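You operate a simulated robot arm through the tools that you are given. There is no shell and no other tool. Be economical: measure what you need, move in short steps, check, and stop when the job is done.

You run a simulated two-armed robot. Do the job below in one go: nothing can be reset, and whatever is moved stays where it is left.

Task
Put the blue bucket from the top of the steel bench on the lower shelf of the disc rack. Push the shaker drawer shut. Pick up the tube with the largest size on its label from the tying bench with one hand, pass it to the other hand and put it on the pallet. Put the black bucket on the tying bench away on the shelf under the tying bench. Take the silver tin from the filling stand and put it on the open end of the sample bench. Close the yellow chute cover. Take the brown sack on the top of the packing bench and put it away on the top of the narrow pallet. Fetch the orange bucket and set it on the top of the steel bench. Open the hose bench door. Do these in any order. Set down upright: tube, silver tin, brown sack.

The check looks at the end state, three seconds after you hand in, the way a careful person would. Anything else that was tipped, shoved, dropped, spilled or broken makes it a failure. Lids that push on must go on centred and level and be pressed home; caps that screw on are set level and turned clockwise until they are tight.

Robot
Two 7-joint arms with fingered hands on one trunk, on a base that drives. Base frame: it is fixed to the floor where the robot stands at the start and does not move with it; the origin is under the middle of the robot, x ahead of it, y to its left, z up; the surface under the hand at the start is at about z = 80. Units: cm, rad, N and s.
The left shoulder is at the start at [6, 12.6, 124.6], the right one opposite. With the tool pointing down near the work surface each hand reaches from about 10 to 68 cm from the robot's upright axis, wherever it stands, measured 20 degrees to its own side. Places, roughly: black bucket (15x17x13 cm) [-480, -580, 90]; blue bucket (17x19x15 cm) [50, -10, 80]; brown sack [-700, 25, 100]; hose bench door [-890, -350, 60]; lower shelf of the disc rack [-150, -10, 50]; open end of the sample bench (22x26 cm) [-840, -168, 84]; orange bucket (17x19x15 cm) [-330, 0, 80]; pallet [-790, -580, 60]; shaker drawer [-720, -160, 60]; shelf under the tying bench [-480, -590, 20]; silver tin [-600, -575, 75]; top of the narrow pallet [-180, -610, 10]; top of the steel bench [110, 0, 80]; tube [-450, -575, 100]; yellow chute cover [-630, -170, 90]. Payload 2.5 kg a hand.
The TCP of each hand is the grasp point between the finger pads, 3 cm short of the fingertips. In the tool frame z runs along the fingers and y along their closing line. The gripper opens to 10.4 cm. The gripper's body begins 3.5 cm behind the TCP. The gripper is a hand of 5 fingers: y runs from the thumb to the fingers, the wrist lies at [-1.5, -10.4, -17.8] in the tool frame, and closing takes about 1.5 s.
Orientation is that of the tool frame in the base frame, as [roll, pitch, yaw] about the fixed x, y, z axes, in that order (R = Rz(yaw) Ry(pitch) Rx(roll)). With the fingers straight down and the wrist toward the robot, the tool's x, y and z point along [0, 1, 0], [1, 0, 0] and [0, 0, -1] of the base frame.

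Tools
- The arms move only by the tool jog_arm. It takes "left_rows", "right_rows" or both (then of equal length, played together; a hand with none holds still); each is a list of rows, each a list of 7 numbers: the shift along the tool's x, y, z in cm, then the turn, a rotation vector about the tool's x, y, z in rad, then the opening, from 0 (shut) to 1 (fully open). In form: [[dx, dy, dz, ax, ay, az, claw], ...]. A call has 1 to 8 rows; each row is the pose to reach, as a shift and turn from the pose commanded when the call began, along the tool's axes at that moment. Each row takes 0.2 s and may step no farther than 5 cm and 0.15 rad from the row before; otherwise, or with a gripper value out of range, the whole call is refused. A pose out of reach is approached as far as the arm can. The call stops where the force on the tool passes 40 N (or 10 N more than at its start, if that is more) or the arm is blocked; 0.2 s more then pass. The fingers move at their own pace (about 15.3 cm/s each) and stop on an object; they squeeze with about 25 N. The grip force told is the motor's: it shows also when the fingers shut on nothing. Time passes only in rows, and 0.2 s behind the last, so rows that repeat a pose let the fingers close. The reply holds the time, the measured pose of the TCP, the force on the tool along the base axes, the opening and the grip force, in the units named above and with some noise, with the torque about the TCP (base axes, N m) and any sound that the robot's microphone picked up.
- Cameras (640 x 400 px; columns grow to the right, rows downward): "scene" is now at [10.68, -0.97, 142.18]; the picture's right is [-0.17, -0.99, 0.00], its down [-0.85, 0.14, -0.50] and it looks along [0.50, -0.08, -0.86] (base axes); focal length 269 px, centre (320, 200). "left" rides on the left gripper at [-8, -7.8, -14.1] in its tool frame; the picture's right is [-0.78, -0.30, 0.56], its down [0.53, -0.78, 0.33] and it looks along [0.33, 0.56, 0.76] (tool axes); focal length 247 px, centre (320, 200). "right" rides on the right gripper at [8, -7.8, -14.1] in its tool frame; the picture's right is [-0.78, 0.30, -0.56], its down [-0.54, -0.78, 0.33] and it looks along [-0.33, 0.56, 0.76] (tool axes); focal length 247 px, centre (320, 200). There is no depth. A picture from a camera that has moved, and an enlarged one, comes with that camera's place and axes in the base frame and with its lens.
- get_image(camera): a new picture of that camera. It takes no simulated time.
- move_column(by): slides the trunk up (or, below 0, down) by that many cm; the arms and the scene camera ride with it, the base frame stays. It gives what a move gives, with no picture.
- base_move(legs): drives the robot by 1 to 6 legs, each [ahead, left, turn to the left] in cm, cm and rad, along the robot's own axes; the way and the turn of a leg run together, so that a leg with both is an arc; at most 150 cm and 3.142 rad a leg. The arms and the cameras ride along, it lands a little off, and it stops where it bumps. It gives what a move gives.
- set_grasp(shape, hand): the hand has 5 fingers and takes this shape, open, in about a second: jaw (thumb against the fingers, like two jaws); tri (thumb and two fingers); tip (a fingertip pinch); poke (one finger out to press); point (the index stretched); flat (the hand flat); cup (the hand cupped); fist (a fist). The gripper value then closes the fingers along that shape, each until it touches; the sizes above hold for jaw. It gives what a move gives, with no picture.
- turn_head(pan, tilt): turns the head with the scene camera to pan (to the left, within 1.501 rad either way) and tilt (down, from -0.506 to 1.204), counted from straight ahead of the robot. It gives what a move gives.
- enlarge(camera, box): a new picture of the part [left, top, right, bottom] of that camera's present view, enlarged. It takes no simulated time.
- close_job(): hands the job in; it is judged then, once.

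Work in short steps. Places have to be worked out from the pictures, the camera data and where the tool is seen: move nearer, look again, correct. Check each grasp and each placing, and mend what went wrong. You have 483 turns and 226 pictures in all, those below and enlarged ones among them. Open the grippers and draw the arms clear of the work before you hand the job in, unless the task says otherwise; then end with one line.

The tools are called as a command line: name --argument value ..., lists and objects as JSON in quotes. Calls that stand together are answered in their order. jog_arm: Moves the arms, as the interface text tells. Its arguments: {"type":"object","properties":{"left_rows":{"type":"array","items":{"type":"array","items":{"type":"number"}}},"right_rows":{"type":"array","items":{"type":"array","items":{"type":"number"}}}},"required":[]} The other tools are called the same way: move_column (by) slides the trunk up or down; set_grasp (shape, hand) gives the hand a shape; base_move (legs) drives the base; turn_head (pan, tilt) turns the head that bears the scene camera; get_image (camera) takes a picture; enlarge (camera, box) takes an enlarged picture of a part of a camera's view; close_job () hands the job in.

At the start:

```text
time: 0.0
left_tool_pos: [41.45, 6.0, 103.76]
left_orientation: [3.141, 0.001, 1.57]
left_contact_force: [0.0, -0.8, -0.2]
left_moment: [0.0, -0.01, -0.02]
left_opening: 10.35
left_grip_force: 0.0
left_shape: jaw
right_tool_pos: [46.02, -26.55, 104.32]
right_orientation: [3.141, -0.001, 1.57]
right_contact_force: [-0.6, 0.8, -0.2]
right_moment: [0.02, -0.01, 0.0]
right_opening: 10.38
right_grip_force: 0.1
right_shape: jaw
trunk travel left (down, up): [-64.1, 29.9]
robot x, y, heading: [0.07, 0.05, 0.0]
head pan, tilt: [-0.166, 1.044]
```

scene: 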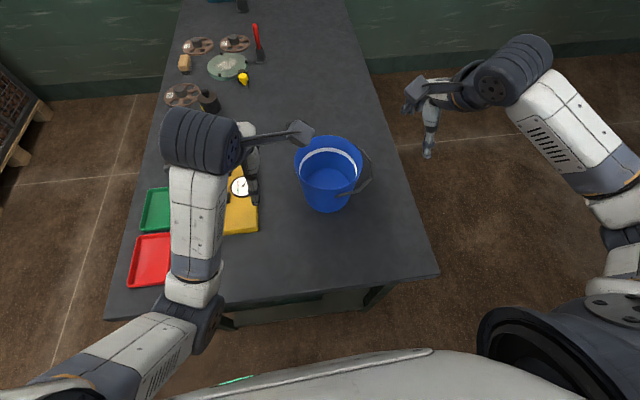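
right: 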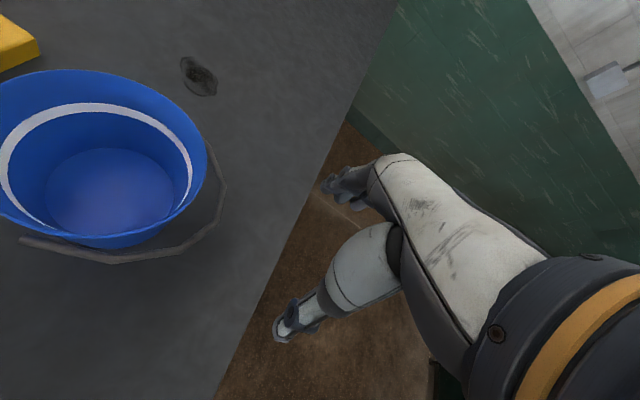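
left: 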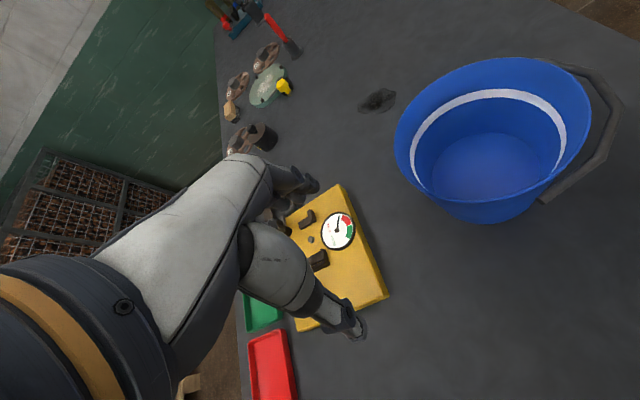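

The blue bucket stands at about (52,-10). Before choosing how to grip it I want to see the disc rack behind me, so I back away and turn.

base_move --legs '[[-40, 0, 0], [0, 0, 1.57], [0, 0, 1.57]]'

turn_head --pan 0 --tilt 0.6

get_image --camera "scene"

```text
time: 10.1
left_tool_pos: [-81.05, -5.84, 103.83]
left_orientation: [3.141, 0.001, -1.573]
left_contact_force: [0.3, 0.6, -0.2]
left_moment: [-0.01, 0.0, -0.02]
left_opening: 10.39
left_grip_force: 0.0
left_shape: jaw
right_tool_pos: [-85.46, 26.66, 104.42]
right_orientation: [-3.141, 0.001, -1.573]
right_contact_force: [-0.2, -0.3, 0.4]
right_moment: [0.01, -0.03, -0.01]
right_opening: 10.38
right_grip_force: 0.0
right_shape: jaw
trunk travel left (down, up): [-64.1, 29.9]
robot x, y, heading: [-39.49, -0.14, 3.137]
head pan, tilt: [-0.166, 1.044]
```

```text
time: 11.0
left_tool_pos: [-81.07, -5.77, 103.77]
left_orientation: [-3.14, 0.0, -1.574]
left_contact_force: [-0.6, 0.7, 0.0]
left_moment: [-0.02, -0.02, -0.03]
left_opening: 10.37
left_grip_force: 0.1
left_shape: jaw
right_tool_pos: [-85.48, 26.93, 104.48]
right_orientation: [3.141, 0.0, -1.573]
right_contact_force: [0.3, -0.5, 0.0]
right_moment: [0.01, 0.03, 0.06]
right_opening: 10.36
right_grip_force: 0.1
right_shape: jaw
trunk travel left (down, up): [-64.1, 29.9]
robot x, y, heading: [-39.25, -0.1, 3.141]
head pan, tilt: [0.0, 0.6]
```

```text
222 pictures are left
camera scene: at [-52.37, 0.23, 145.67], right [0.0, 1.0, 0.0], down [0.57, 0.0, -0.82], along [-0.82, 0.0, -0.57], focal length 269 px, centre (320, 200)
```

scene: 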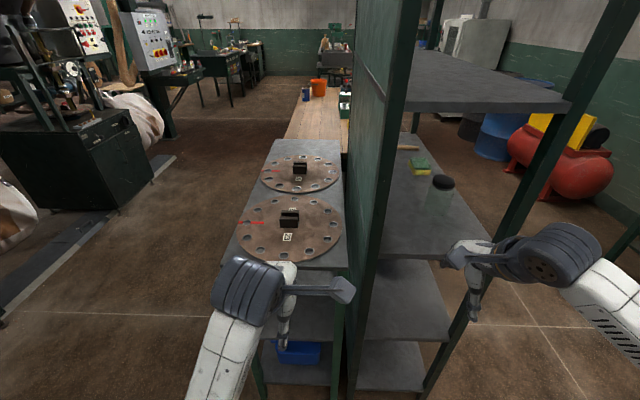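

The disc rack seems to be the narrow bench with the discs, with a wall on its north side; it is open toward -y. I go around to face it from -y.

base_move --legs '[[0, 95, 0], [105, 0, 0], [0, 0, -1.57]]'

get_image --camera "scene"

```text
time: 24.8
left_tool_pos: [-153.0, -52.23, 103.73]
left_orientation: [3.141, 0.0, -3.128]
left_contact_force: [-0.7, 0.9, 0.0]
left_moment: [-0.03, 0.02, -0.02]
left_opening: 10.39
left_grip_force: 0.1
left_shape: jaw
right_tool_pos: [-120.33, -47.21, 104.34]
right_orientation: [-3.141, 0.001, -3.129]
right_contact_force: [0.0, -0.3, 0.1]
right_moment: [-0.01, -0.03, -0.01]
right_opening: 10.39
right_grip_force: 0.1
right_shape: jaw
trunk travel left (down, up): [-64.1, 29.9]
robot x, y, heading: [-146.33, -93.36, 1.587]
head pan, tilt: [0.0, 0.6]
```

```text
221 pictures are left
camera scene: at [-146.47, -80.47, 145.68], right [1.0, 0.01, 0.0], down [0.01, -0.56, -0.83], along [-0.01, 0.83, -0.56], focal length 269 px, centre (320, 200)
```

scene: 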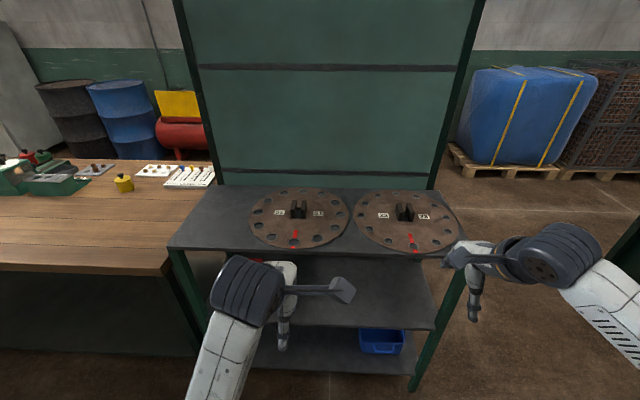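

The open shelf below the disc top is at z≈52, front edge y≈-24, with about 35 cm of clearance, so a top rim grip on the near side will fit. I return to the steel bench for the bucket.

base_move --legs '[[0, 0, -1.587], [105, 0, 0], [0, 93, 0], [41, 0, 0]]'

turn_head --pan -0.17 --tilt 0.95

enlarge --camera "scene" --box '[220, 80, 440, 280]'

```text
time: 40.6
left_tool_pos: [41.05, 3.91, 103.72]
left_orientation: [3.14, 0.0, 1.565]
left_contact_force: [0.1, 0.3, -0.6]
left_moment: [-0.02, 0.0, -0.02]
left_opening: 10.37
left_grip_force: 0.0
left_shape: jaw
right_tool_pos: [45.28, -28.72, 104.33]
right_orientation: [-3.14, 0.0, 1.567]
right_contact_force: [-0.5, 0.5, 0.0]
right_moment: [0.02, -0.01, 0.03]
right_opening: 10.36
right_grip_force: 0.0
right_shape: jaw
trunk travel left (down, up): [-64.1, 29.9]
robot x, y, heading: [-0.8, -1.86, -0.004]
head pan, tilt: [0.0, 0.6]
```

```text
time: 41.5
left_tool_pos: [40.89, 3.91, 103.85]
left_orientation: [3.141, 0.0, 1.565]
left_contact_force: [0.2, -0.3, 0.3]
left_moment: [0.01, -0.01, -0.04]
left_opening: 10.35
left_grip_force: 0.0
left_shape: jaw
right_tool_pos: [45.22, -28.69, 104.35]
right_orientation: [-3.141, 0.001, 1.567]
right_contact_force: [-0.2, -1.0, 0.3]
right_moment: [0.01, -0.03, 0.02]
right_opening: 10.37
right_grip_force: 0.1
right_shape: jaw
trunk travel left (down, up): [-64.1, 29.9]
robot x, y, heading: [-0.35, -1.92, -0.004]
head pan, tilt: [-0.169, 0.949]
```

```text
2.00 times, centred on (330, 180) of scene
camera zoom: at [10.7, -2.95, 142.84], right [-0.17, -0.98, 0.0], down [-0.8, 0.14, -0.58], along [0.57, -0.1, -0.81], focal length 538 px, centre (300, 240)
```

zoom: 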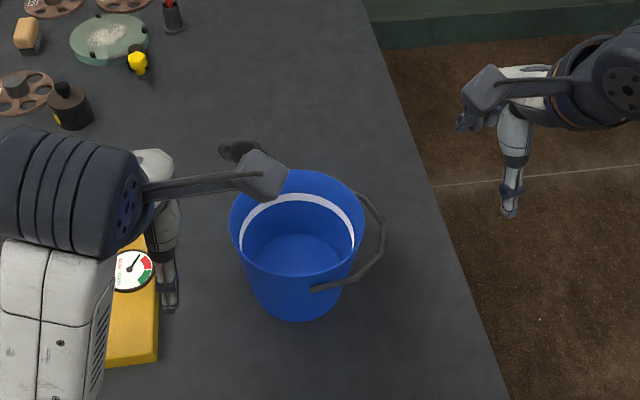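

The rim centre is about (50,-9.5), near rim x≈42, rim height about 90-95. I shift the left hand away and bring the right hand above the near rim.

jog_arm --left_rows '[[4, 0, 0, 0, 0, 0, 1], [8, 0, 0, 0, 0, 0, 1], [12, 0, 0, 0, 0, 0, 1], [16, 0, 0, 0, 0, 0, 1]]' --right_rows '[[4.7, -0.7, 0, 0, 0, 0, 1], [9.4, -1.5, 0, 0, 0, 0, 1], [14.1, -2.2, 0, 0, 0, 0, 1], [18.8, -3, 0, 0, 0, 0, 1]]'

get_image --camera "right"

enlarge --camera "scene" --box '[220, 80, 440, 280]'

```text
time: 42.5
left_tool_pos: [40.9, 20.1, 103.79]
left_orientation: [3.141, 0.001, 1.563]
left_contact_force: [-0.5, 0.9, -1.0]
left_moment: [-0.04, 0.0, 0.0]
left_opening: 10.35
left_grip_force: 0.1
left_shape: jaw
right_tool_pos: [42.57, -9.64, 104.55]
right_orientation: [3.141, 0.002, 1.563]
right_contact_force: [0.2, 0.6, -0.2]
right_moment: [0.0, -0.02, 0.01]
right_opening: 10.35
right_grip_force: 0.0
right_shape: jaw
trunk travel left (down, up): [-64.1, 29.9]
robot x, y, heading: [-0.51, -2.03, -0.003]
head pan, tilt: [-0.169, 0.949]
```

```text
219 pictures are left
camera right: at [34.69, -1.52, 118.73], right [0.29, -0.78, 0.56], down [-0.78, -0.53, -0.33], along [0.55, -0.34, -0.76], focal length 247 px, centre (320, 200)
```

right: 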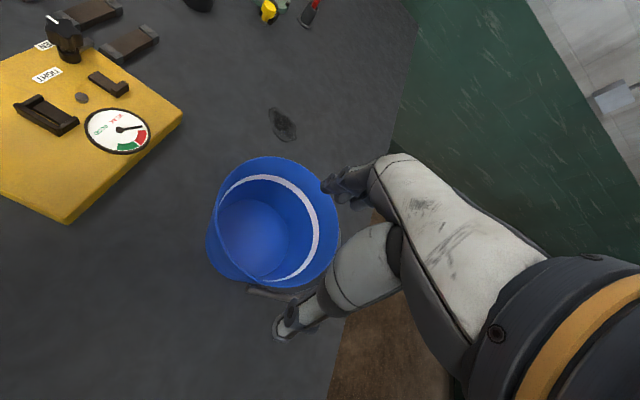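

```text
2.00 times, centred on (330, 180) of scene
camera zoom: at [10.7, -2.84, 142.84], right [-0.17, -0.98, 0.0], down [-0.8, 0.14, -0.58], along [0.57, -0.1, -0.81], focal length 538 px, centre (300, 240)
```

zoom: 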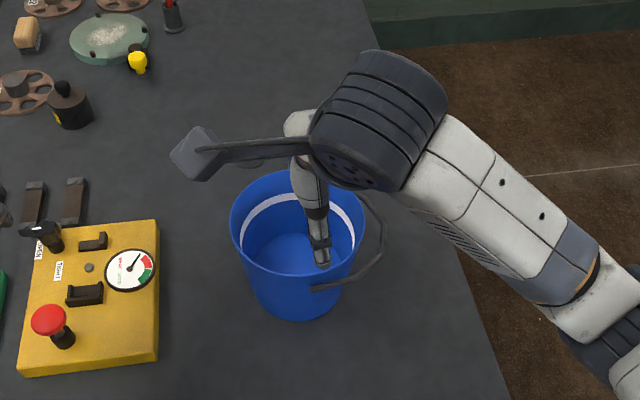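

The bail pivot sits right at the near rim point, so I'll grip near-left at about (41.2,-4.7), which suits the left hand better. I swap the arms: right out, left in, with a 0.6 rad yaw.

jog_arm --right_rows '[[-4, 0, 0, 0, 0, 0, 1], [-8, 0, 0, 0, 0, 0, 1], [-12, 0, 0, 0, 0, 0, 1], [-16, 0, 0, 0, 0, 0, 1], [-19, 0, 0, 0, 0, 0, 1], [-22, 0, 0, 0, 0, 0, 1]]' --left_rows '[[-4, 0, 0, 0, 0, 0.1, 1], [-8, 0, 0, 0, 0, 0.2, 1], [-12, 0, 0, 0, 0, 0.3, 1], [-16, 0, 0, 0, 0, 0.4, 1], [-20, 0, 0, 0, 0, 0.5, 1], [-24.8, 0.3, 0, 0, 0, 0.6, 1]]'

get_image --camera "left"

```text
time: 43.9
left_tool_pos: [41.16, -4.96, 103.81]
left_orientation: [-3.141, -0.002, 0.963]
left_contact_force: [0.3, -0.2, 0.2]
left_moment: [-0.01, 0.01, 0.0]
left_opening: 10.39
left_grip_force: 0.2
left_shape: jaw
right_tool_pos: [42.23, -32.04, 104.36]
right_orientation: [3.139, 0.001, 1.566]
right_contact_force: [-0.4, 0.1, -0.8]
right_moment: [0.01, -0.02, -0.03]
right_opening: 10.37
right_grip_force: 0.0
right_shape: jaw
trunk travel left (down, up): [-64.1, 29.9]
robot x, y, heading: [-0.53, -1.66, -0.006]
head pan, tilt: [-0.169, 0.949]
```

```text
217 pictures are left
camera left: at [30.22, -7.12, 117.86], right [-0.69, -0.47, -0.56], down [-0.33, 0.88, -0.33], along [0.65, -0.04, -0.76], focal length 247 px, centre (320, 200)
```

left: 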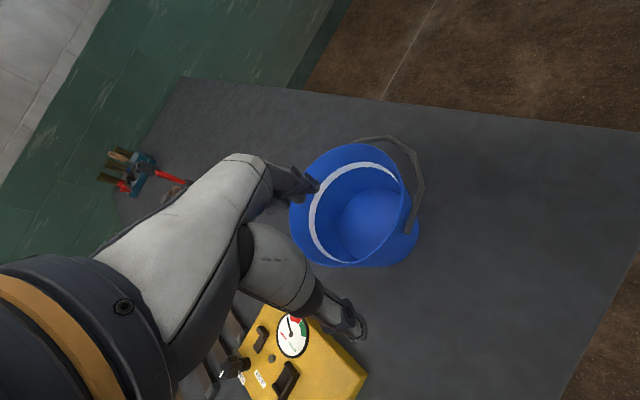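

The rim passes right below the left TCP. I descend 11.8 cm so the fingers straddle the wall and look before closing.

jog_arm --left_rows '[[0, 0, 4, 0, 0, 0, 1], [0, 0, 8, 0, 0, 0, 1], [0, 0, 11.8, 0, 0, 0, 1]]'

get_image --camera "left"

```text
time: 44.7
left_tool_pos: [41.21, -4.92, 91.95]
left_orientation: [-3.14, 0.0, 0.968]
left_contact_force: [1.3, -0.6, -0.3]
left_moment: [-0.03, -0.01, 0.01]
left_opening: 10.39
left_grip_force: 0.1
left_shape: jaw
right_tool_pos: [42.19, -31.89, 104.3]
right_orientation: [-3.141, 0.0, 1.565]
right_contact_force: [-0.9, -0.7, -0.5]
right_moment: [0.03, -0.02, 0.0]
right_opening: 10.37
right_grip_force: 0.1
right_shape: jaw
trunk travel left (down, up): [-64.1, 29.9]
robot x, y, heading: [-0.84, -1.78, -0.003]
head pan, tilt: [-0.169, 0.949]
```

```text
216 pictures are left
camera left: at [30.18, -7.01, 106.0], right [-0.69, -0.47, -0.56], down [-0.33, 0.88, -0.33], along [0.65, -0.04, -0.76], focal length 247 px, centre (320, 200)
```

left: 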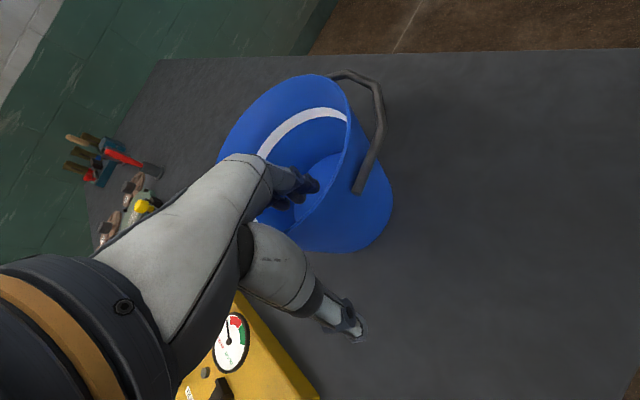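

Fingers are inside the wall and the thumb outside. I close.

jog_arm --left_rows '[[0, 0, 11.8, 0, 0, 0, 0.6], [0, 0, 11.8, 0, 0, 0, 0.3], [0, 0, 11.8, 0, 0, 0, 0], [0, 0, 11.8, 0, 0, 0, 0], [0, 0, 11.8, 0, 0, 0, 0], [0, 0, 11.8, 0, 0, 0, 0], [0, 0, 11.8, 0, 0, 0, 0], [0, 0, 11.8, 0, 0, 0, 0]]'

jog_arm --left_rows '[[0, 0, -1, 0, 0, 0, 0], [0, 0, -3, 0, 0, 0, 0], [0, 0, -6, 0, 0, 0, 0], [0, 0, -10, 0, 0, 0, 0]]'

get_image --camera "left"

```text
refused: row 1 steps farther than a row can; nothing moved
```

```text
time: 45.7
left_tool_pos: [41.28, -4.76, 102.1]
left_orientation: [-3.141, 0.001, 0.965]
left_contact_force: [0.7, -0.5, -1.8]
left_moment: [0.06, 0.09, 0.01]
left_opening: 0.0
left_grip_force: 25.0
left_shape: jaw
right_tool_pos: [42.3, -32.07, 104.27]
right_orientation: [-3.14, -0.001, 1.566]
right_contact_force: [0.2, -0.8, 0.2]
right_moment: [0.0, -0.01, 0.03]
right_opening: 10.37
right_grip_force: 0.0
right_shape: jaw
trunk travel left (down, up): [-64.1, 29.9]
robot x, y, heading: [-0.67, -1.88, -0.008]
head pan, tilt: [-0.169, 0.949]
```

```text
215 pictures are left
camera left: at [30.24, -6.97, 116.1], right [-0.69, -0.47, -0.56], down [-0.33, 0.88, -0.33], along [0.65, -0.04, -0.76], focal length 247 px, centre (320, 200)
```

left: 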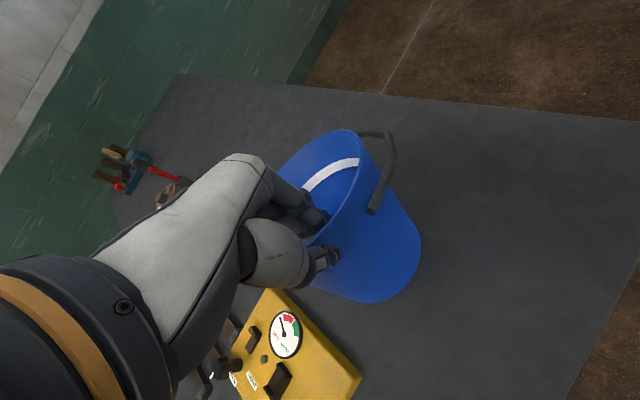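

The grip call was refused for relative rows, but the lift seems to have caught the bucket anyway. I check in the scene view.

get_image --camera "scene"

```text
214 pictures are left
camera scene: at [10.71, -2.97, 142.83], right [-0.17, -0.98, 0.0], down [-0.8, 0.14, -0.58], along [0.57, -0.1, -0.81], focal length 269 px, centre (320, 200)
```

scene: 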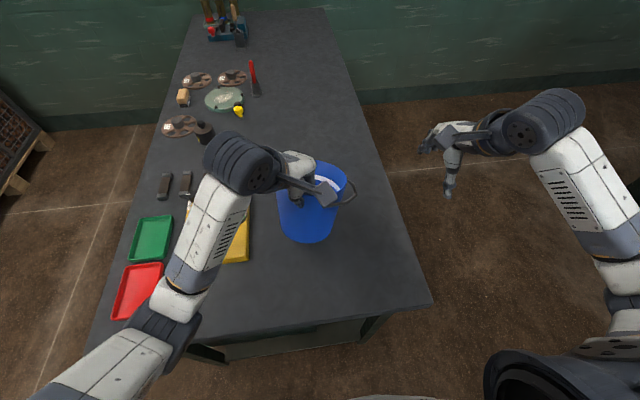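

The bucket hangs tilted from a high grip. I lower it back to the table and regrip deeper.

jog_arm --left_rows '[[0, 0, 2, 0, 0, 0, 0], [0, 0, 4, 0, 0, 0, 0], [0, 0, 5.5, 0, 0, 0, 0], [0, 0, 7, 0, 0, 0, 0]]'

get_image --camera "left"

```text
time: 46.7
left_tool_pos: [41.19, -4.76, 95.11]
left_orientation: [-3.14, -0.001, 0.966]
left_contact_force: [-0.3, 0.4, 0.1]
left_moment: [-0.06, -0.05, 0.01]
left_opening: 0.0
left_grip_force: 24.7
left_shape: jaw
right_tool_pos: [42.24, -31.97, 104.41]
right_orientation: [-3.14, 0.001, 1.566]
right_contact_force: [-0.4, 0.3, 0.4]
right_moment: [0.0, -0.04, 0.03]
right_opening: 10.4
right_grip_force: 0.1
right_shape: jaw
trunk travel left (down, up): [-64.1, 29.9]
robot x, y, heading: [-0.74, -1.63, -0.005]
head pan, tilt: [-0.169, 0.949]
```

```text
213 pictures are left
camera left: at [30.18, -6.94, 109.1], right [-0.69, -0.47, -0.56], down [-0.33, 0.88, -0.33], along [0.65, -0.04, -0.76], focal length 247 px, centre (320, 200)
```

left: 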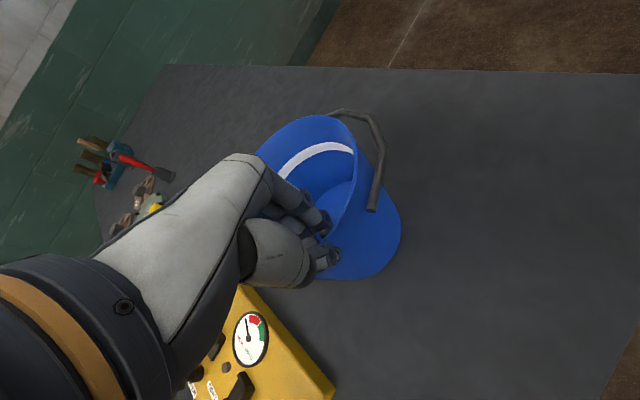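

It rests on the table. I open, go 3.3 cm lower, and close with still rows.

jog_arm --left_rows '[[0, 0, 0, 0, 0, 0, 0.6], [0, 0, 0, 0, 0, 0, 0.6], [0, 0, 1.5, 0, 0, 0, 0.6], [0, 0, 3.3, 0, 0, 0, 0.6], [0, 0, 3.3, 0, 0, 0, 0], [0, 0, 3.3, 0, 0, 0, 0], [0, 0, 3.3, 0, 0, 0, 0], [0, 0, 3.3, 0, 0, 0, 0]]'

jog_arm --left_rows '[[0, 0, 0, 0, 0, 0, 0], [0, 0, 0, 0, 0, 0, 0], [0, 0, -2, 0, 0, 0, 0], [0, 0, -5, 0, 0, 0, 0], [0, 0, -8, 0, 0, 0, 0], [0, 0, -8, 0, 0, 0, 0]]'

get_image --camera "left"

get_image --camera "right"

```text
time: 48.5
left_tool_pos: [41.3, -4.86, 91.67]
left_orientation: [3.141, 0.001, 0.965]
left_contact_force: [-0.3, 0.5, -0.1]
left_moment: [-0.03, -0.03, -0.04]
left_opening: 0.02
left_grip_force: 25.3
left_shape: jaw
right_tool_pos: [42.26, -32.05, 104.24]
right_orientation: [-3.141, -0.001, 1.566]
right_contact_force: [-0.3, -0.3, -0.2]
right_moment: [0.05, 0.0, 0.01]
right_opening: 10.37
right_grip_force: 0.1
right_shape: jaw
trunk travel left (down, up): [-64.1, 29.9]
robot x, y, heading: [-0.87, -1.8, -0.006]
head pan, tilt: [-0.169, 0.949]
```

```text
time: 49.9
left_tool_pos: [41.19, -4.94, 99.7]
left_orientation: [3.141, -0.001, 0.965]
left_contact_force: [-0.4, -0.3, -1.3]
left_moment: [-0.01, 0.05, 0.01]
left_opening: 0.0
left_grip_force: 25.4
left_shape: jaw
right_tool_pos: [42.08, -32.08, 104.37]
right_orientation: [3.14, -0.001, 1.565]
right_contact_force: [-0.2, -0.7, 0.1]
right_moment: [-0.02, -0.01, 0.01]
right_opening: 10.36
right_grip_force: 0.0
right_shape: jaw
trunk travel left (down, up): [-64.1, 29.9]
robot x, y, heading: [-0.6, -1.75, -0.004]
head pan, tilt: [-0.169, 0.949]
```

```text
212 pictures are left
camera left: at [30.23, -7.05, 113.81], right [-0.69, -0.47, -0.56], down [-0.33, 0.88, -0.33], along [0.65, -0.04, -0.76], focal length 247 px, centre (320, 200)
```

left: 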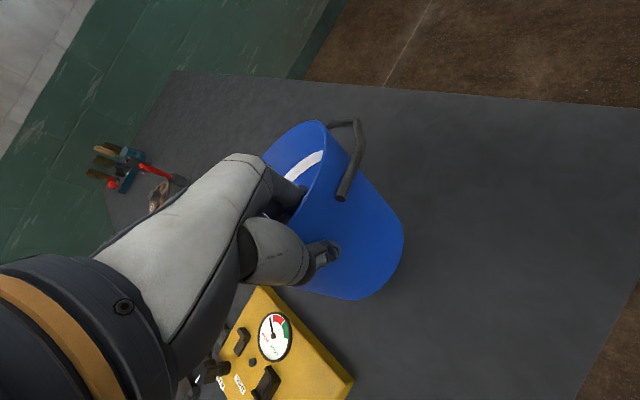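

```text
211 pictures are left
camera right: at [34.42, -23.8, 118.55], right [0.29, -0.78, 0.56], down [-0.78, -0.53, -0.33], along [0.55, -0.34, -0.76], focal length 247 px, centre (320, 200)
```

right: 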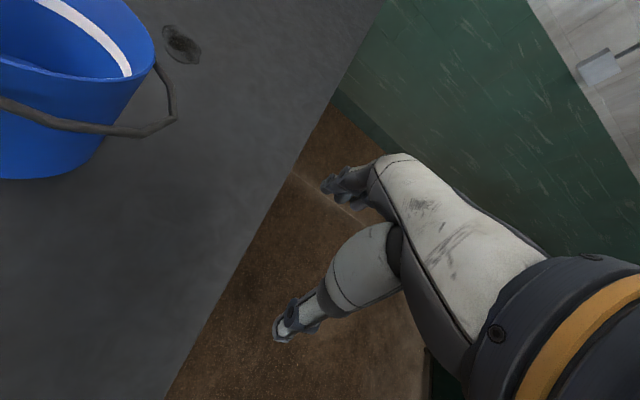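

Held firmly, slightly tilted. I raise it a little, back off and drive to the rack, stopping in front of the shelf.

jog_arm --left_rows '[[0, 0, -3, 0, 0, 0, 0], [0, 0, -5, 0, 0, 0, 0]]'

base_move --legs '[[-41, 0, 0], [0, -92, 0], [-113, 0, 0], [0, 0, 1.575]]'

turn_head --pan 0 --tilt 0.75

get_image --camera "scene"

```text
time: 50.5
left_tool_pos: [41.19, -4.92, 104.8]
left_orientation: [3.142, 0.0, 0.965]
left_contact_force: [0.2, -0.6, -2.0]
left_moment: [0.0, 0.06, 0.0]
left_opening: 0.0
left_grip_force: 25.2
left_shape: jaw
right_tool_pos: [42.29, -31.96, 104.33]
right_orientation: [3.141, -0.001, 1.565]
right_contact_force: [-0.3, 0.1, 0.7]
right_moment: [0.01, 0.05, 0.02]
right_opening: 10.34
right_grip_force: 0.0
right_shape: jaw
trunk travel left (down, up): [-64.1, 29.9]
robot x, y, heading: [-0.31, -1.67, -0.008]
head pan, tilt: [-0.169, 0.949]
```

```text
time: 66.7
left_tool_pos: [-153.31, -53.27, 104.74]
left_orientation: [3.141, -0.001, 2.562]
left_contact_force: [-0.7, 0.4, -0.5]
left_moment: [-0.09, -0.01, 0.0]
left_opening: 0.02
left_grip_force: 25.3
left_shape: jaw
right_tool_pos: [-126.51, -51.51, 104.45]
right_orientation: [3.141, -0.001, -3.119]
right_contact_force: [-0.3, -0.1, 0.1]
right_moment: [-0.02, -0.01, 0.0]
right_opening: 10.38
right_grip_force: 0.1
right_shape: jaw
trunk travel left (down, up): [-64.1, 29.9]
robot x, y, heading: [-155.76, -95.11, 1.589]
head pan, tilt: [-0.169, 0.949]
```

```text
time: 67.5
left_tool_pos: [-153.45, -53.3, 104.65]
left_orientation: [-3.141, 0.0, 2.562]
left_contact_force: [0.0, 1.1, -2.2]
left_moment: [-0.06, 0.0, 0.03]
left_opening: 0.01
left_grip_force: 25.5
left_shape: jaw
right_tool_pos: [-126.31, -51.53, 104.35]
right_orientation: [3.141, -0.001, -3.12]
right_contact_force: [0.1, -0.1, 0.7]
right_moment: [0.02, 0.01, 0.0]
right_opening: 10.37
right_grip_force: 0.1
right_shape: jaw
trunk travel left (down, up): [-64.1, 29.9]
robot x, y, heading: [-155.78, -94.81, 1.591]
head pan, tilt: [0.0, 0.75]
```

```text
210 pictures are left
camera scene: at [-155.62, -82.61, 144.38], right [1.0, 0.02, 0.0], down [0.01, -0.68, -0.73], along [-0.01, 0.73, -0.68], focal length 269 px, centre (320, 200)
```

scene: 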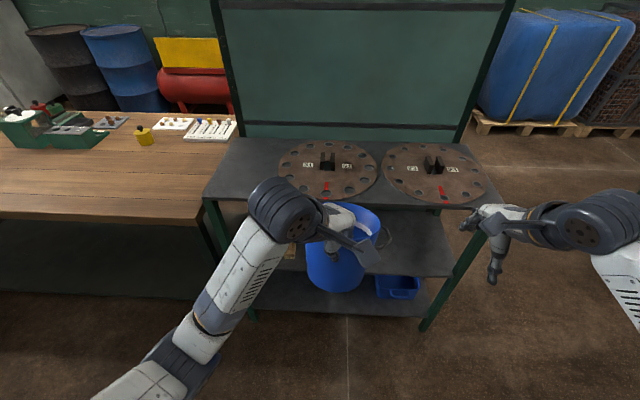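

I tuck the right hand back, lower the column, and look at the shelf at its level.

jog_arm --right_rows '[[-4, -3, -2, 0, 0, 0, 1], [-8, -6, -4, 0, 0, 0, 1], [-10, -9, -6, 0, 0, 0, 1], [-10, -12, -8, 0, 0, 0, 1]]'

move_column --by -33

turn_head --pan 0.2 --tilt 0.55

get_image --camera "scene"

get_image --camera "left"

```text
refused: row 1 steps farther than a row can; nothing moved
```

```text
time: 70.7
left_tool_pos: [-153.53, -53.42, 71.78]
left_orientation: [3.141, 0.0, 2.562]
left_contact_force: [0.1, -0.4, -2.0]
left_moment: [-0.06, -0.01, -0.04]
left_opening: 0.01
left_grip_force: 25.2
left_shape: jaw
right_tool_pos: [-126.51, -51.43, 71.27]
right_orientation: [-3.142, 0.001, -3.123]
right_contact_force: [0.0, -0.8, 0.6]
right_moment: [0.04, 0.01, -0.01]
right_opening: 10.39
right_grip_force: 0.0
right_shape: jaw
trunk travel left (down, up): [-31.1, 62.9]
robot x, y, heading: [-155.64, -95.57, 1.59]
head pan, tilt: [0.0, 0.75]
```

```text
time: 71.4
left_tool_pos: [-153.56, -53.22, 71.78]
left_orientation: [3.141, -0.001, 2.562]
left_contact_force: [-0.5, -0.7, -1.5]
left_moment: [-0.07, 0.0, -0.01]
left_opening: 0.05
left_grip_force: 24.8
left_shape: jaw
right_tool_pos: [-126.3, -51.42, 71.24]
right_orientation: [3.141, 0.001, -3.12]
right_contact_force: [0.4, -0.3, -0.4]
right_moment: [-0.01, 0.01, 0.05]
right_opening: 10.36
right_grip_force: 0.1
right_shape: jaw
trunk travel left (down, up): [-31.1, 62.9]
robot x, y, heading: [-155.82, -95.04, 1.598]
head pan, tilt: [0.201, 0.55]
```

```text
209 pictures are left
camera scene: at [-157.42, -82.14, 113.12], right [0.98, 0.22, 0.0], down [0.11, -0.51, -0.85], along [-0.19, 0.83, -0.52], focal length 269 px, centre (320, 200)
```

scene: 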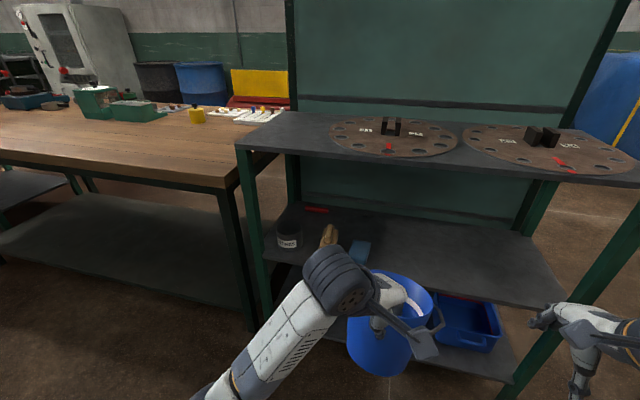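

```text
208 pictures are left
camera left: at [-151.02, -64.09, 85.77], right [0.49, -0.67, -0.56], down [-0.87, -0.36, -0.33], along [0.02, 0.65, -0.76], focal length 247 px, centre (320, 200)
```

left: 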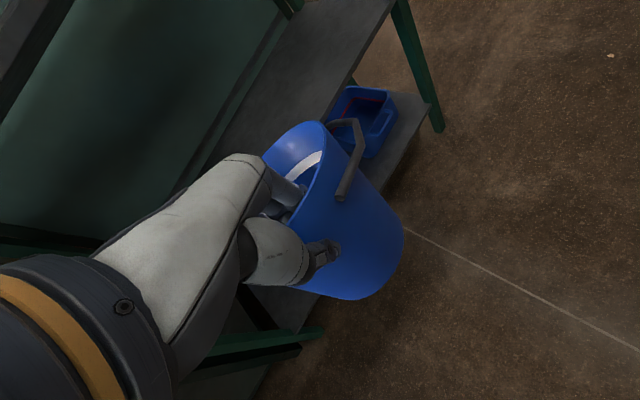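

Items occupy the shelf's left half (jar, brush, blue box, x<-157); the right part around x≈-133 is free. I check the bucket tilt from the right camera.

get_image --camera "right"

enlarge --camera "scene" --box '[320, 220, 500, 400]'

```text
207 pictures are left
camera right: at [-134.35, -59.31, 85.56], right [0.77, 0.31, 0.56], down [0.55, -0.77, -0.33], along [0.32, 0.56, -0.76], focal length 247 px, centre (320, 200)
```

right: 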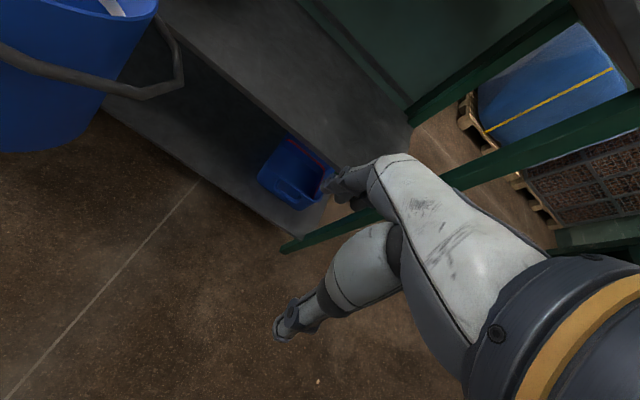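

```text
2.22 times, centred on (410, 310) of scene
camera zoom: at [-157.42, -82.14, 113.12], right [0.98, 0.22, 0.0], down [0.11, -0.51, -0.85], along [-0.19, 0.83, -0.52], focal length 598 px, centre (120, -44)
```

zoom: 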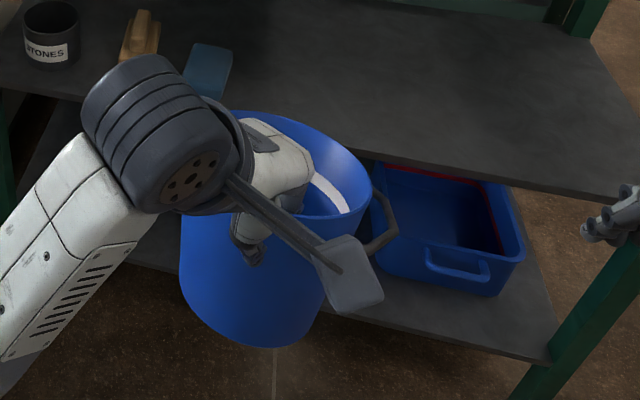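

I tuck the right arm, tilt the left hand back 0.3 rad to level the bucket, and check.

jog_arm --right_rows '[[-3, -3, 0, 0, 0, 0, 1], [-6, -6, 0, 0, 0, 0, 1], [-9, -9, 0, 0, 0, 0, 1], [-10, -13, 0, 0, 0, 0, 1]]' --left_rows '[[0, 0, 0, -0.08, 0, 0, 0], [0, 0, 0, -0.16, 0, 0, 0], [0, 0, 0, -0.23, 0, 0, 0], [0, 0, 0, -0.3, 0, 0, 0]]'

enlarge --camera "scene" --box '[300, 200, 520, 400]'

```text
time: 72.4
left_tool_pos: [-153.44, -53.26, 71.64]
left_orientation: [2.842, 0.0, 2.56]
left_contact_force: [-0.3, 0.3, -1.9]
left_moment: [-0.12, 0.04, 0.03]
left_opening: 0.02
left_grip_force: 25.0
left_shape: jaw
right_tool_pos: [-116.3, -64.45, 71.32]
right_orientation: [-3.141, 0.001, -3.121]
right_contact_force: [-1.0, 0.0, -0.3]
right_moment: [-0.02, 0.0, -0.04]
right_opening: 10.38
right_grip_force: 0.0
right_shape: jaw
trunk travel left (down, up): [-31.1, 62.9]
robot x, y, heading: [-155.22, -94.92, 1.59]
head pan, tilt: [0.201, 0.55]
```

```text
2.00 times, centred on (410, 300) of scene
camera zoom: at [-157.43, -82.13, 113.13], right [0.98, 0.22, 0.0], down [0.11, -0.51, -0.85], along [-0.19, 0.83, -0.52], focal length 538 px, centre (140, 0)
```

zoom: 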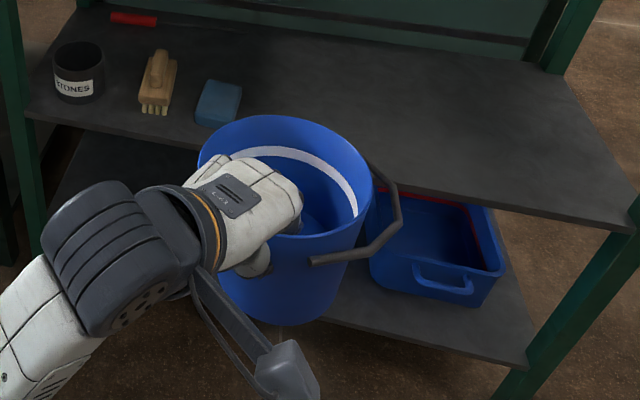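

Now it is level. I drive right 17 and forward 20 so the bucket enters above the shelf.

base_move --legs '[[0, -17, 0], [20, 0, 0]]'

get_image --camera "scene"

```text
time: 75.1
left_tool_pos: [-136.77, -33.08, 71.73]
left_orientation: [2.842, 0.001, 2.562]
left_contact_force: [-1.1, -0.5, -2.1]
left_moment: [-0.05, 0.01, 0.0]
left_opening: 0.03
left_grip_force: 25.0
left_shape: jaw
right_tool_pos: [-99.43, -44.0, 71.37]
right_orientation: [3.141, 0.0, -3.121]
right_contact_force: [0.4, 0.2, 0.0]
right_moment: [0.01, -0.02, -0.01]
right_opening: 10.38
right_grip_force: 0.1
right_shape: jaw
trunk travel left (down, up): [-31.1, 62.9]
robot x, y, heading: [-138.5, -74.78, 1.589]
head pan, tilt: [0.201, 0.55]
```

```text
204 pictures are left
camera scene: at [-140.7, -61.93, 113.13], right [0.98, 0.22, 0.0], down [0.11, -0.51, -0.85], along [-0.19, 0.83, -0.52], focal length 269 px, centre (320, 200)
```

scene: 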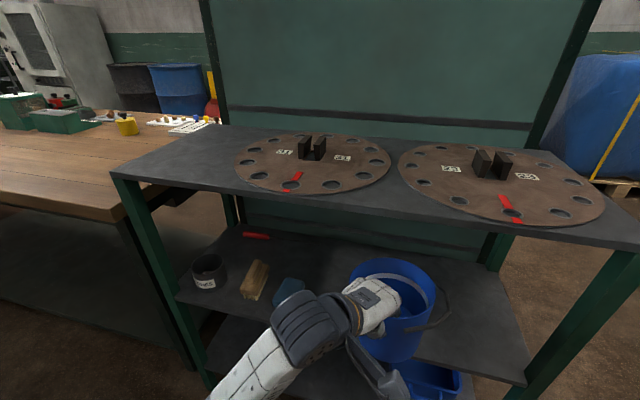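

Bucket is at about (-133,-27); I extend it 16 cm inward (+y).

jog_arm --left_rows '[[2.19, 3.2, 0.99, 0, 0, 0, 0], [4.38, 6.4, 1.98, 0, 0, 0, 0], [6.56, 9.6, 2.96, 0, 0, 0, 0], [8.75, 12.8, 3.95, 0, 0, 0, 0]]'

get_image --camera "scene"

```text
time: 76.1
left_tool_pos: [-136.75, -17.09, 71.77]
left_orientation: [2.841, -0.001, 2.563]
left_contact_force: [-0.6, -0.7, -1.5]
left_moment: [-0.12, 0.05, 0.0]
left_opening: 0.0
left_grip_force: 24.7
left_shape: jaw
right_tool_pos: [-99.5, -43.99, 71.48]
right_orientation: [-3.141, 0.0, -3.12]
right_contact_force: [0.2, 0.8, 0.6]
right_moment: [0.03, 0.01, 0.01]
right_opening: 10.36
right_grip_force: 0.0
right_shape: jaw
trunk travel left (down, up): [-31.1, 62.9]
robot x, y, heading: [-138.83, -74.99, 1.588]
head pan, tilt: [0.201, 0.55]
```

```text
203 pictures are left
camera scene: at [-140.69, -61.93, 113.12], right [0.98, 0.22, 0.0], down [0.11, -0.51, -0.85], along [-0.19, 0.83, -0.52], focal length 269 px, centre (320, 200)
```

scene: 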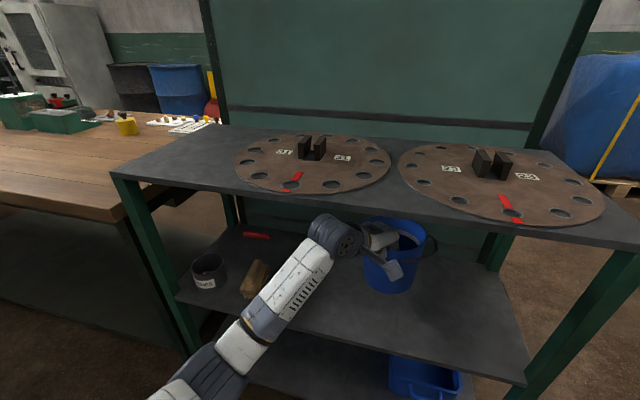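

Positioned over the shelf. I lower 6 cm, then in small steps.

jog_arm --left_rows '[[0, -0.59, 1.91, 0, 0, 0, 0], [0, -1.18, 3.82, 0, 0, 0, 0], [0, -1.77, 5.73, 0, 0, 0, 0]]'

jog_arm --left_rows '[[0, -0.15, 0.48, 0, 0, 0, 0], [0, -0.3, 0.95, 0, 0, 0, 0]]'

enlarge --camera "scene" --box '[240, 200, 520, 380]'

```text
time: 76.9
left_tool_pos: [-136.69, -16.97, 65.59]
left_orientation: [2.842, 0.0, 2.563]
left_contact_force: [0.5, 0.7, -2.1]
left_moment: [-0.13, 0.04, 0.03]
left_opening: 0.0
left_grip_force: 24.9
left_shape: jaw
right_tool_pos: [-99.4, -43.85, 71.4]
right_orientation: [3.142, 0.0, -3.12]
right_contact_force: [0.3, 1.0, 0.2]
right_moment: [-0.01, 0.0, 0.02]
right_opening: 10.38
right_grip_force: 0.1
right_shape: jaw
trunk travel left (down, up): [-31.1, 62.9]
robot x, y, heading: [-138.96, -74.34, 1.591]
head pan, tilt: [0.201, 0.55]
```

```text
time: 77.5
left_tool_pos: [-136.63, -17.16, 64.75]
left_orientation: [2.839, -0.001, 2.561]
left_contact_force: [0.8, -1.5, 2.0]
left_moment: [0.04, 0.09, 0.0]
left_opening: 0.0
left_grip_force: 24.8
left_shape: jaw
right_tool_pos: [-99.46, -44.02, 71.39]
right_orientation: [3.139, 0.001, -3.121]
right_contact_force: [0.1, -0.1, -0.1]
right_moment: [-0.02, -0.01, -0.05]
right_opening: 10.38
right_grip_force: 0.1
right_shape: jaw
trunk travel left (down, up): [-31.1, 62.9]
robot x, y, heading: [-138.52, -74.86, 1.591]
head pan, tilt: [0.201, 0.55]
```

```text
2.22 times, centred on (380, 290) of scene
camera zoom: at [-140.69, -61.96, 113.14], right [0.98, 0.22, 0.0], down [0.11, -0.51, -0.85], along [-0.19, 0.83, -0.52], focal length 598 px, centre (187, 0)
```

zoom: 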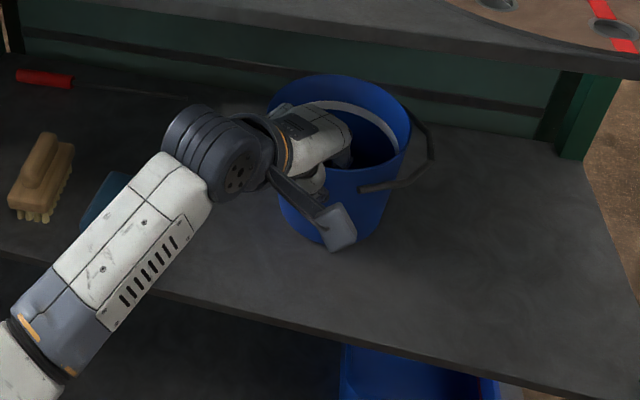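

Contact just begun. A touch lower, then I open.

jog_arm --left_rows '[[0, -0.1, 0.35, 0, 0, 0, 0], [0, -0.1, 0.35, 0, 0, 0, 0.25], [0, -0.1, 0.35, 0, 0, 0, 0.5], [0, -0.1, 0.35, 0, 0, 0, 0.6]]'

get_image --camera "left"

enlarge --camera "scene" --box '[240, 200, 520, 380]'

```text
time: 78.5
left_tool_pos: [-136.81, -17.09, 64.33]
left_orientation: [2.844, 0.0, 2.562]
left_contact_force: [-0.3, -0.1, -0.1]
left_moment: [0.04, 0.0, -0.01]
left_opening: 6.2
left_grip_force: 0.1
left_shape: jaw
right_tool_pos: [-99.56, -44.06, 71.31]
right_orientation: [3.142, 0.0, -3.121]
right_contact_force: [0.1, -0.2, -0.1]
right_moment: [-0.03, -0.03, 0.01]
right_opening: 10.37
right_grip_force: 0.0
right_shape: jaw
trunk travel left (down, up): [-31.1, 62.9]
robot x, y, heading: [-138.96, -74.73, 1.59]
head pan, tilt: [0.201, 0.55]
```

```text
201 pictures are left
camera left: at [-136.41, -31.09, 75.43], right [0.58, -0.52, -0.62], down [-0.8, -0.25, -0.55], along [0.13, 0.81, -0.56], focal length 247 px, centre (320, 200)
```

left: 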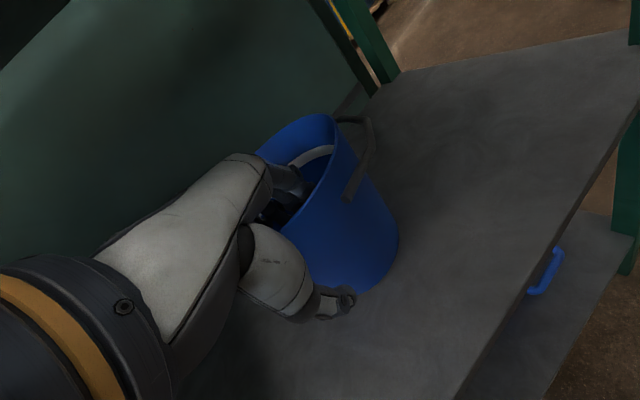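

```text
2.22 times, centred on (380, 290) of scene
camera zoom: at [-140.7, -61.94, 113.13], right [0.98, 0.22, 0.0], down [0.11, -0.51, -0.85], along [-0.19, 0.83, -0.52], focal length 598 px, centre (187, 0)
```

zoom: 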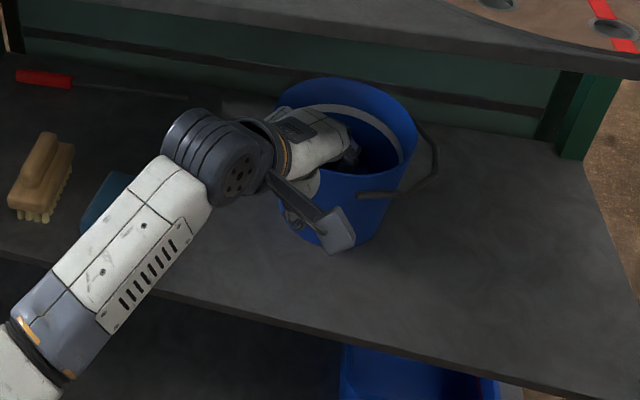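

The bucket stands upright on the shelf. I withdraw up 7.2 cm, then outward.

jog_arm --left_rows '[[0, 0.7, -2.4, 0, 0, 0, 0.6], [0, 1.4, -4.8, 0, 0, 0, 0.6], [0, 2.2, -7.1, 0, 0, 0, 0.6], [-2.4, -1.3, -8.2, 0, 0, 0, 0.6], [-4.8, -4.8, -9.3, 0, 0, 0, 0.6], [-7.2, -8.3, -10.4, 0, 0, 0, 0.6], [-9.6, -11.8, -11.5, 0, 0, 0, 0.6]]'

get_image --camera "scene"

```text
time: 80.1
left_tool_pos: [-136.81, -34.55, 71.85]
left_orientation: [2.842, -0.001, 2.563]
left_contact_force: [-0.4, 0.2, 0.2]
left_moment: [0.01, 0.0, 0.0]
left_opening: 6.18
left_grip_force: 0.1
left_shape: jaw
right_tool_pos: [-99.48, -44.03, 71.39]
right_orientation: [-3.141, 0.0, -3.12]
right_contact_force: [0.4, 0.4, 0.1]
right_moment: [0.02, -0.01, 0.02]
right_opening: 10.38
right_grip_force: 0.0
right_shape: jaw
trunk travel left (down, up): [-31.1, 62.9]
robot x, y, heading: [-139.08, -74.82, 1.59]
head pan, tilt: [0.201, 0.55]
```

```text
199 pictures are left
camera scene: at [-140.7, -61.93, 113.13], right [0.98, 0.22, 0.0], down [0.11, -0.51, -0.85], along [-0.19, 0.83, -0.52], focal length 269 px, centre (320, 200)
```

scene: 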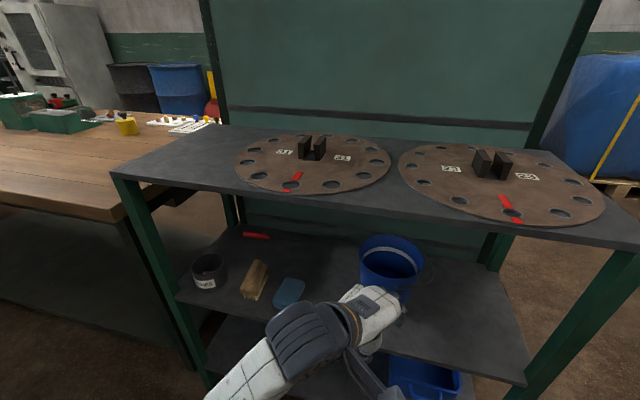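

Blue bucket done. I raise the column, back off and drive to the orange bucket near x=-330.

move_column --by 33

base_move --legs '[[-22, 0, 0], [0, 100, 0], [0, 88, 0]]'

turn_head --pan 0 --tilt 0.6

get_image --camera "scene"

```text
time: 83.3
left_tool_pos: [-136.69, -34.44, 104.91]
left_orientation: [2.841, 0.0, 2.562]
left_contact_force: [0.1, 0.7, 0.3]
left_moment: [0.02, 0.0, 0.0]
left_opening: 6.17
left_grip_force: 0.0
left_shape: jaw
right_tool_pos: [-99.34, -44.02, 104.49]
right_orientation: [-3.141, 0.0, -3.12]
right_contact_force: [-0.2, 0.2, -1.1]
right_moment: [0.01, 0.0, 0.0]
right_opening: 10.39
right_grip_force: 0.1
right_shape: jaw
trunk travel left (down, up): [-64.1, 29.9]
robot x, y, heading: [-138.85, -75.19, 1.591]
head pan, tilt: [0.201, 0.55]
```

```text
time: 94.0
left_tool_pos: [-323.96, -61.06, 104.91]
left_orientation: [2.842, 0.0, 2.564]
left_contact_force: [-0.3, 0.1, -0.1]
left_moment: [-0.01, -0.01, -0.04]
left_opening: 6.21
left_grip_force: 0.0
left_shape: jaw
right_tool_pos: [-286.7, -70.59, 104.38]
right_orientation: [-3.142, 0.002, -3.118]
right_contact_force: [-0.8, 0.7, -0.4]
right_moment: [0.02, 0.02, 0.02]
right_opening: 10.39
right_grip_force: 0.0
right_shape: jaw
trunk travel left (down, up): [-64.1, 29.9]
robot x, y, heading: [-325.57, -101.32, 1.591]
head pan, tilt: [0.201, 0.55]
```

```text
time: 94.8
left_tool_pos: [-324.02, -61.09, 104.82]
left_orientation: [2.841, -0.001, 2.564]
left_contact_force: [-0.1, -0.2, 0.8]
left_moment: [-0.02, 0.01, -0.03]
left_opening: 6.23
left_grip_force: 0.0
left_shape: jaw
right_tool_pos: [-286.66, -70.57, 104.4]
right_orientation: [-3.142, -0.001, -3.119]
right_contact_force: [0.4, -0.2, 0.4]
right_moment: [0.01, 0.01, 0.02]
right_opening: 10.36
right_grip_force: 0.0
right_shape: jaw
trunk travel left (down, up): [-64.1, 29.9]
robot x, y, heading: [-325.78, -101.59, 1.594]
head pan, tilt: [0.0, 0.6]
```

```text
198 pictures are left
camera scene: at [-326.1, -88.41, 145.68], right [1.0, 0.02, 0.0], down [0.01, -0.56, -0.83], along [-0.02, 0.82, -0.56], focal length 269 px, centre (320, 200)
```

scene: 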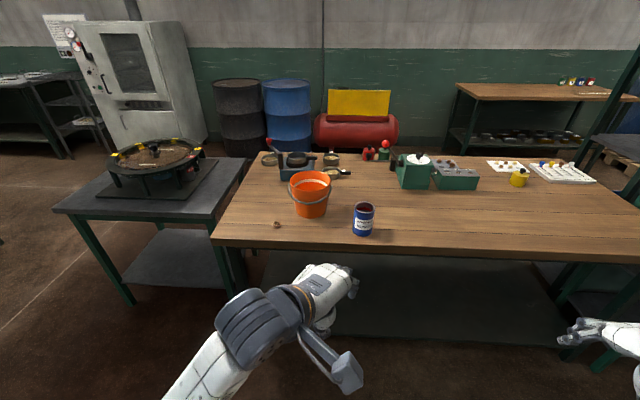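

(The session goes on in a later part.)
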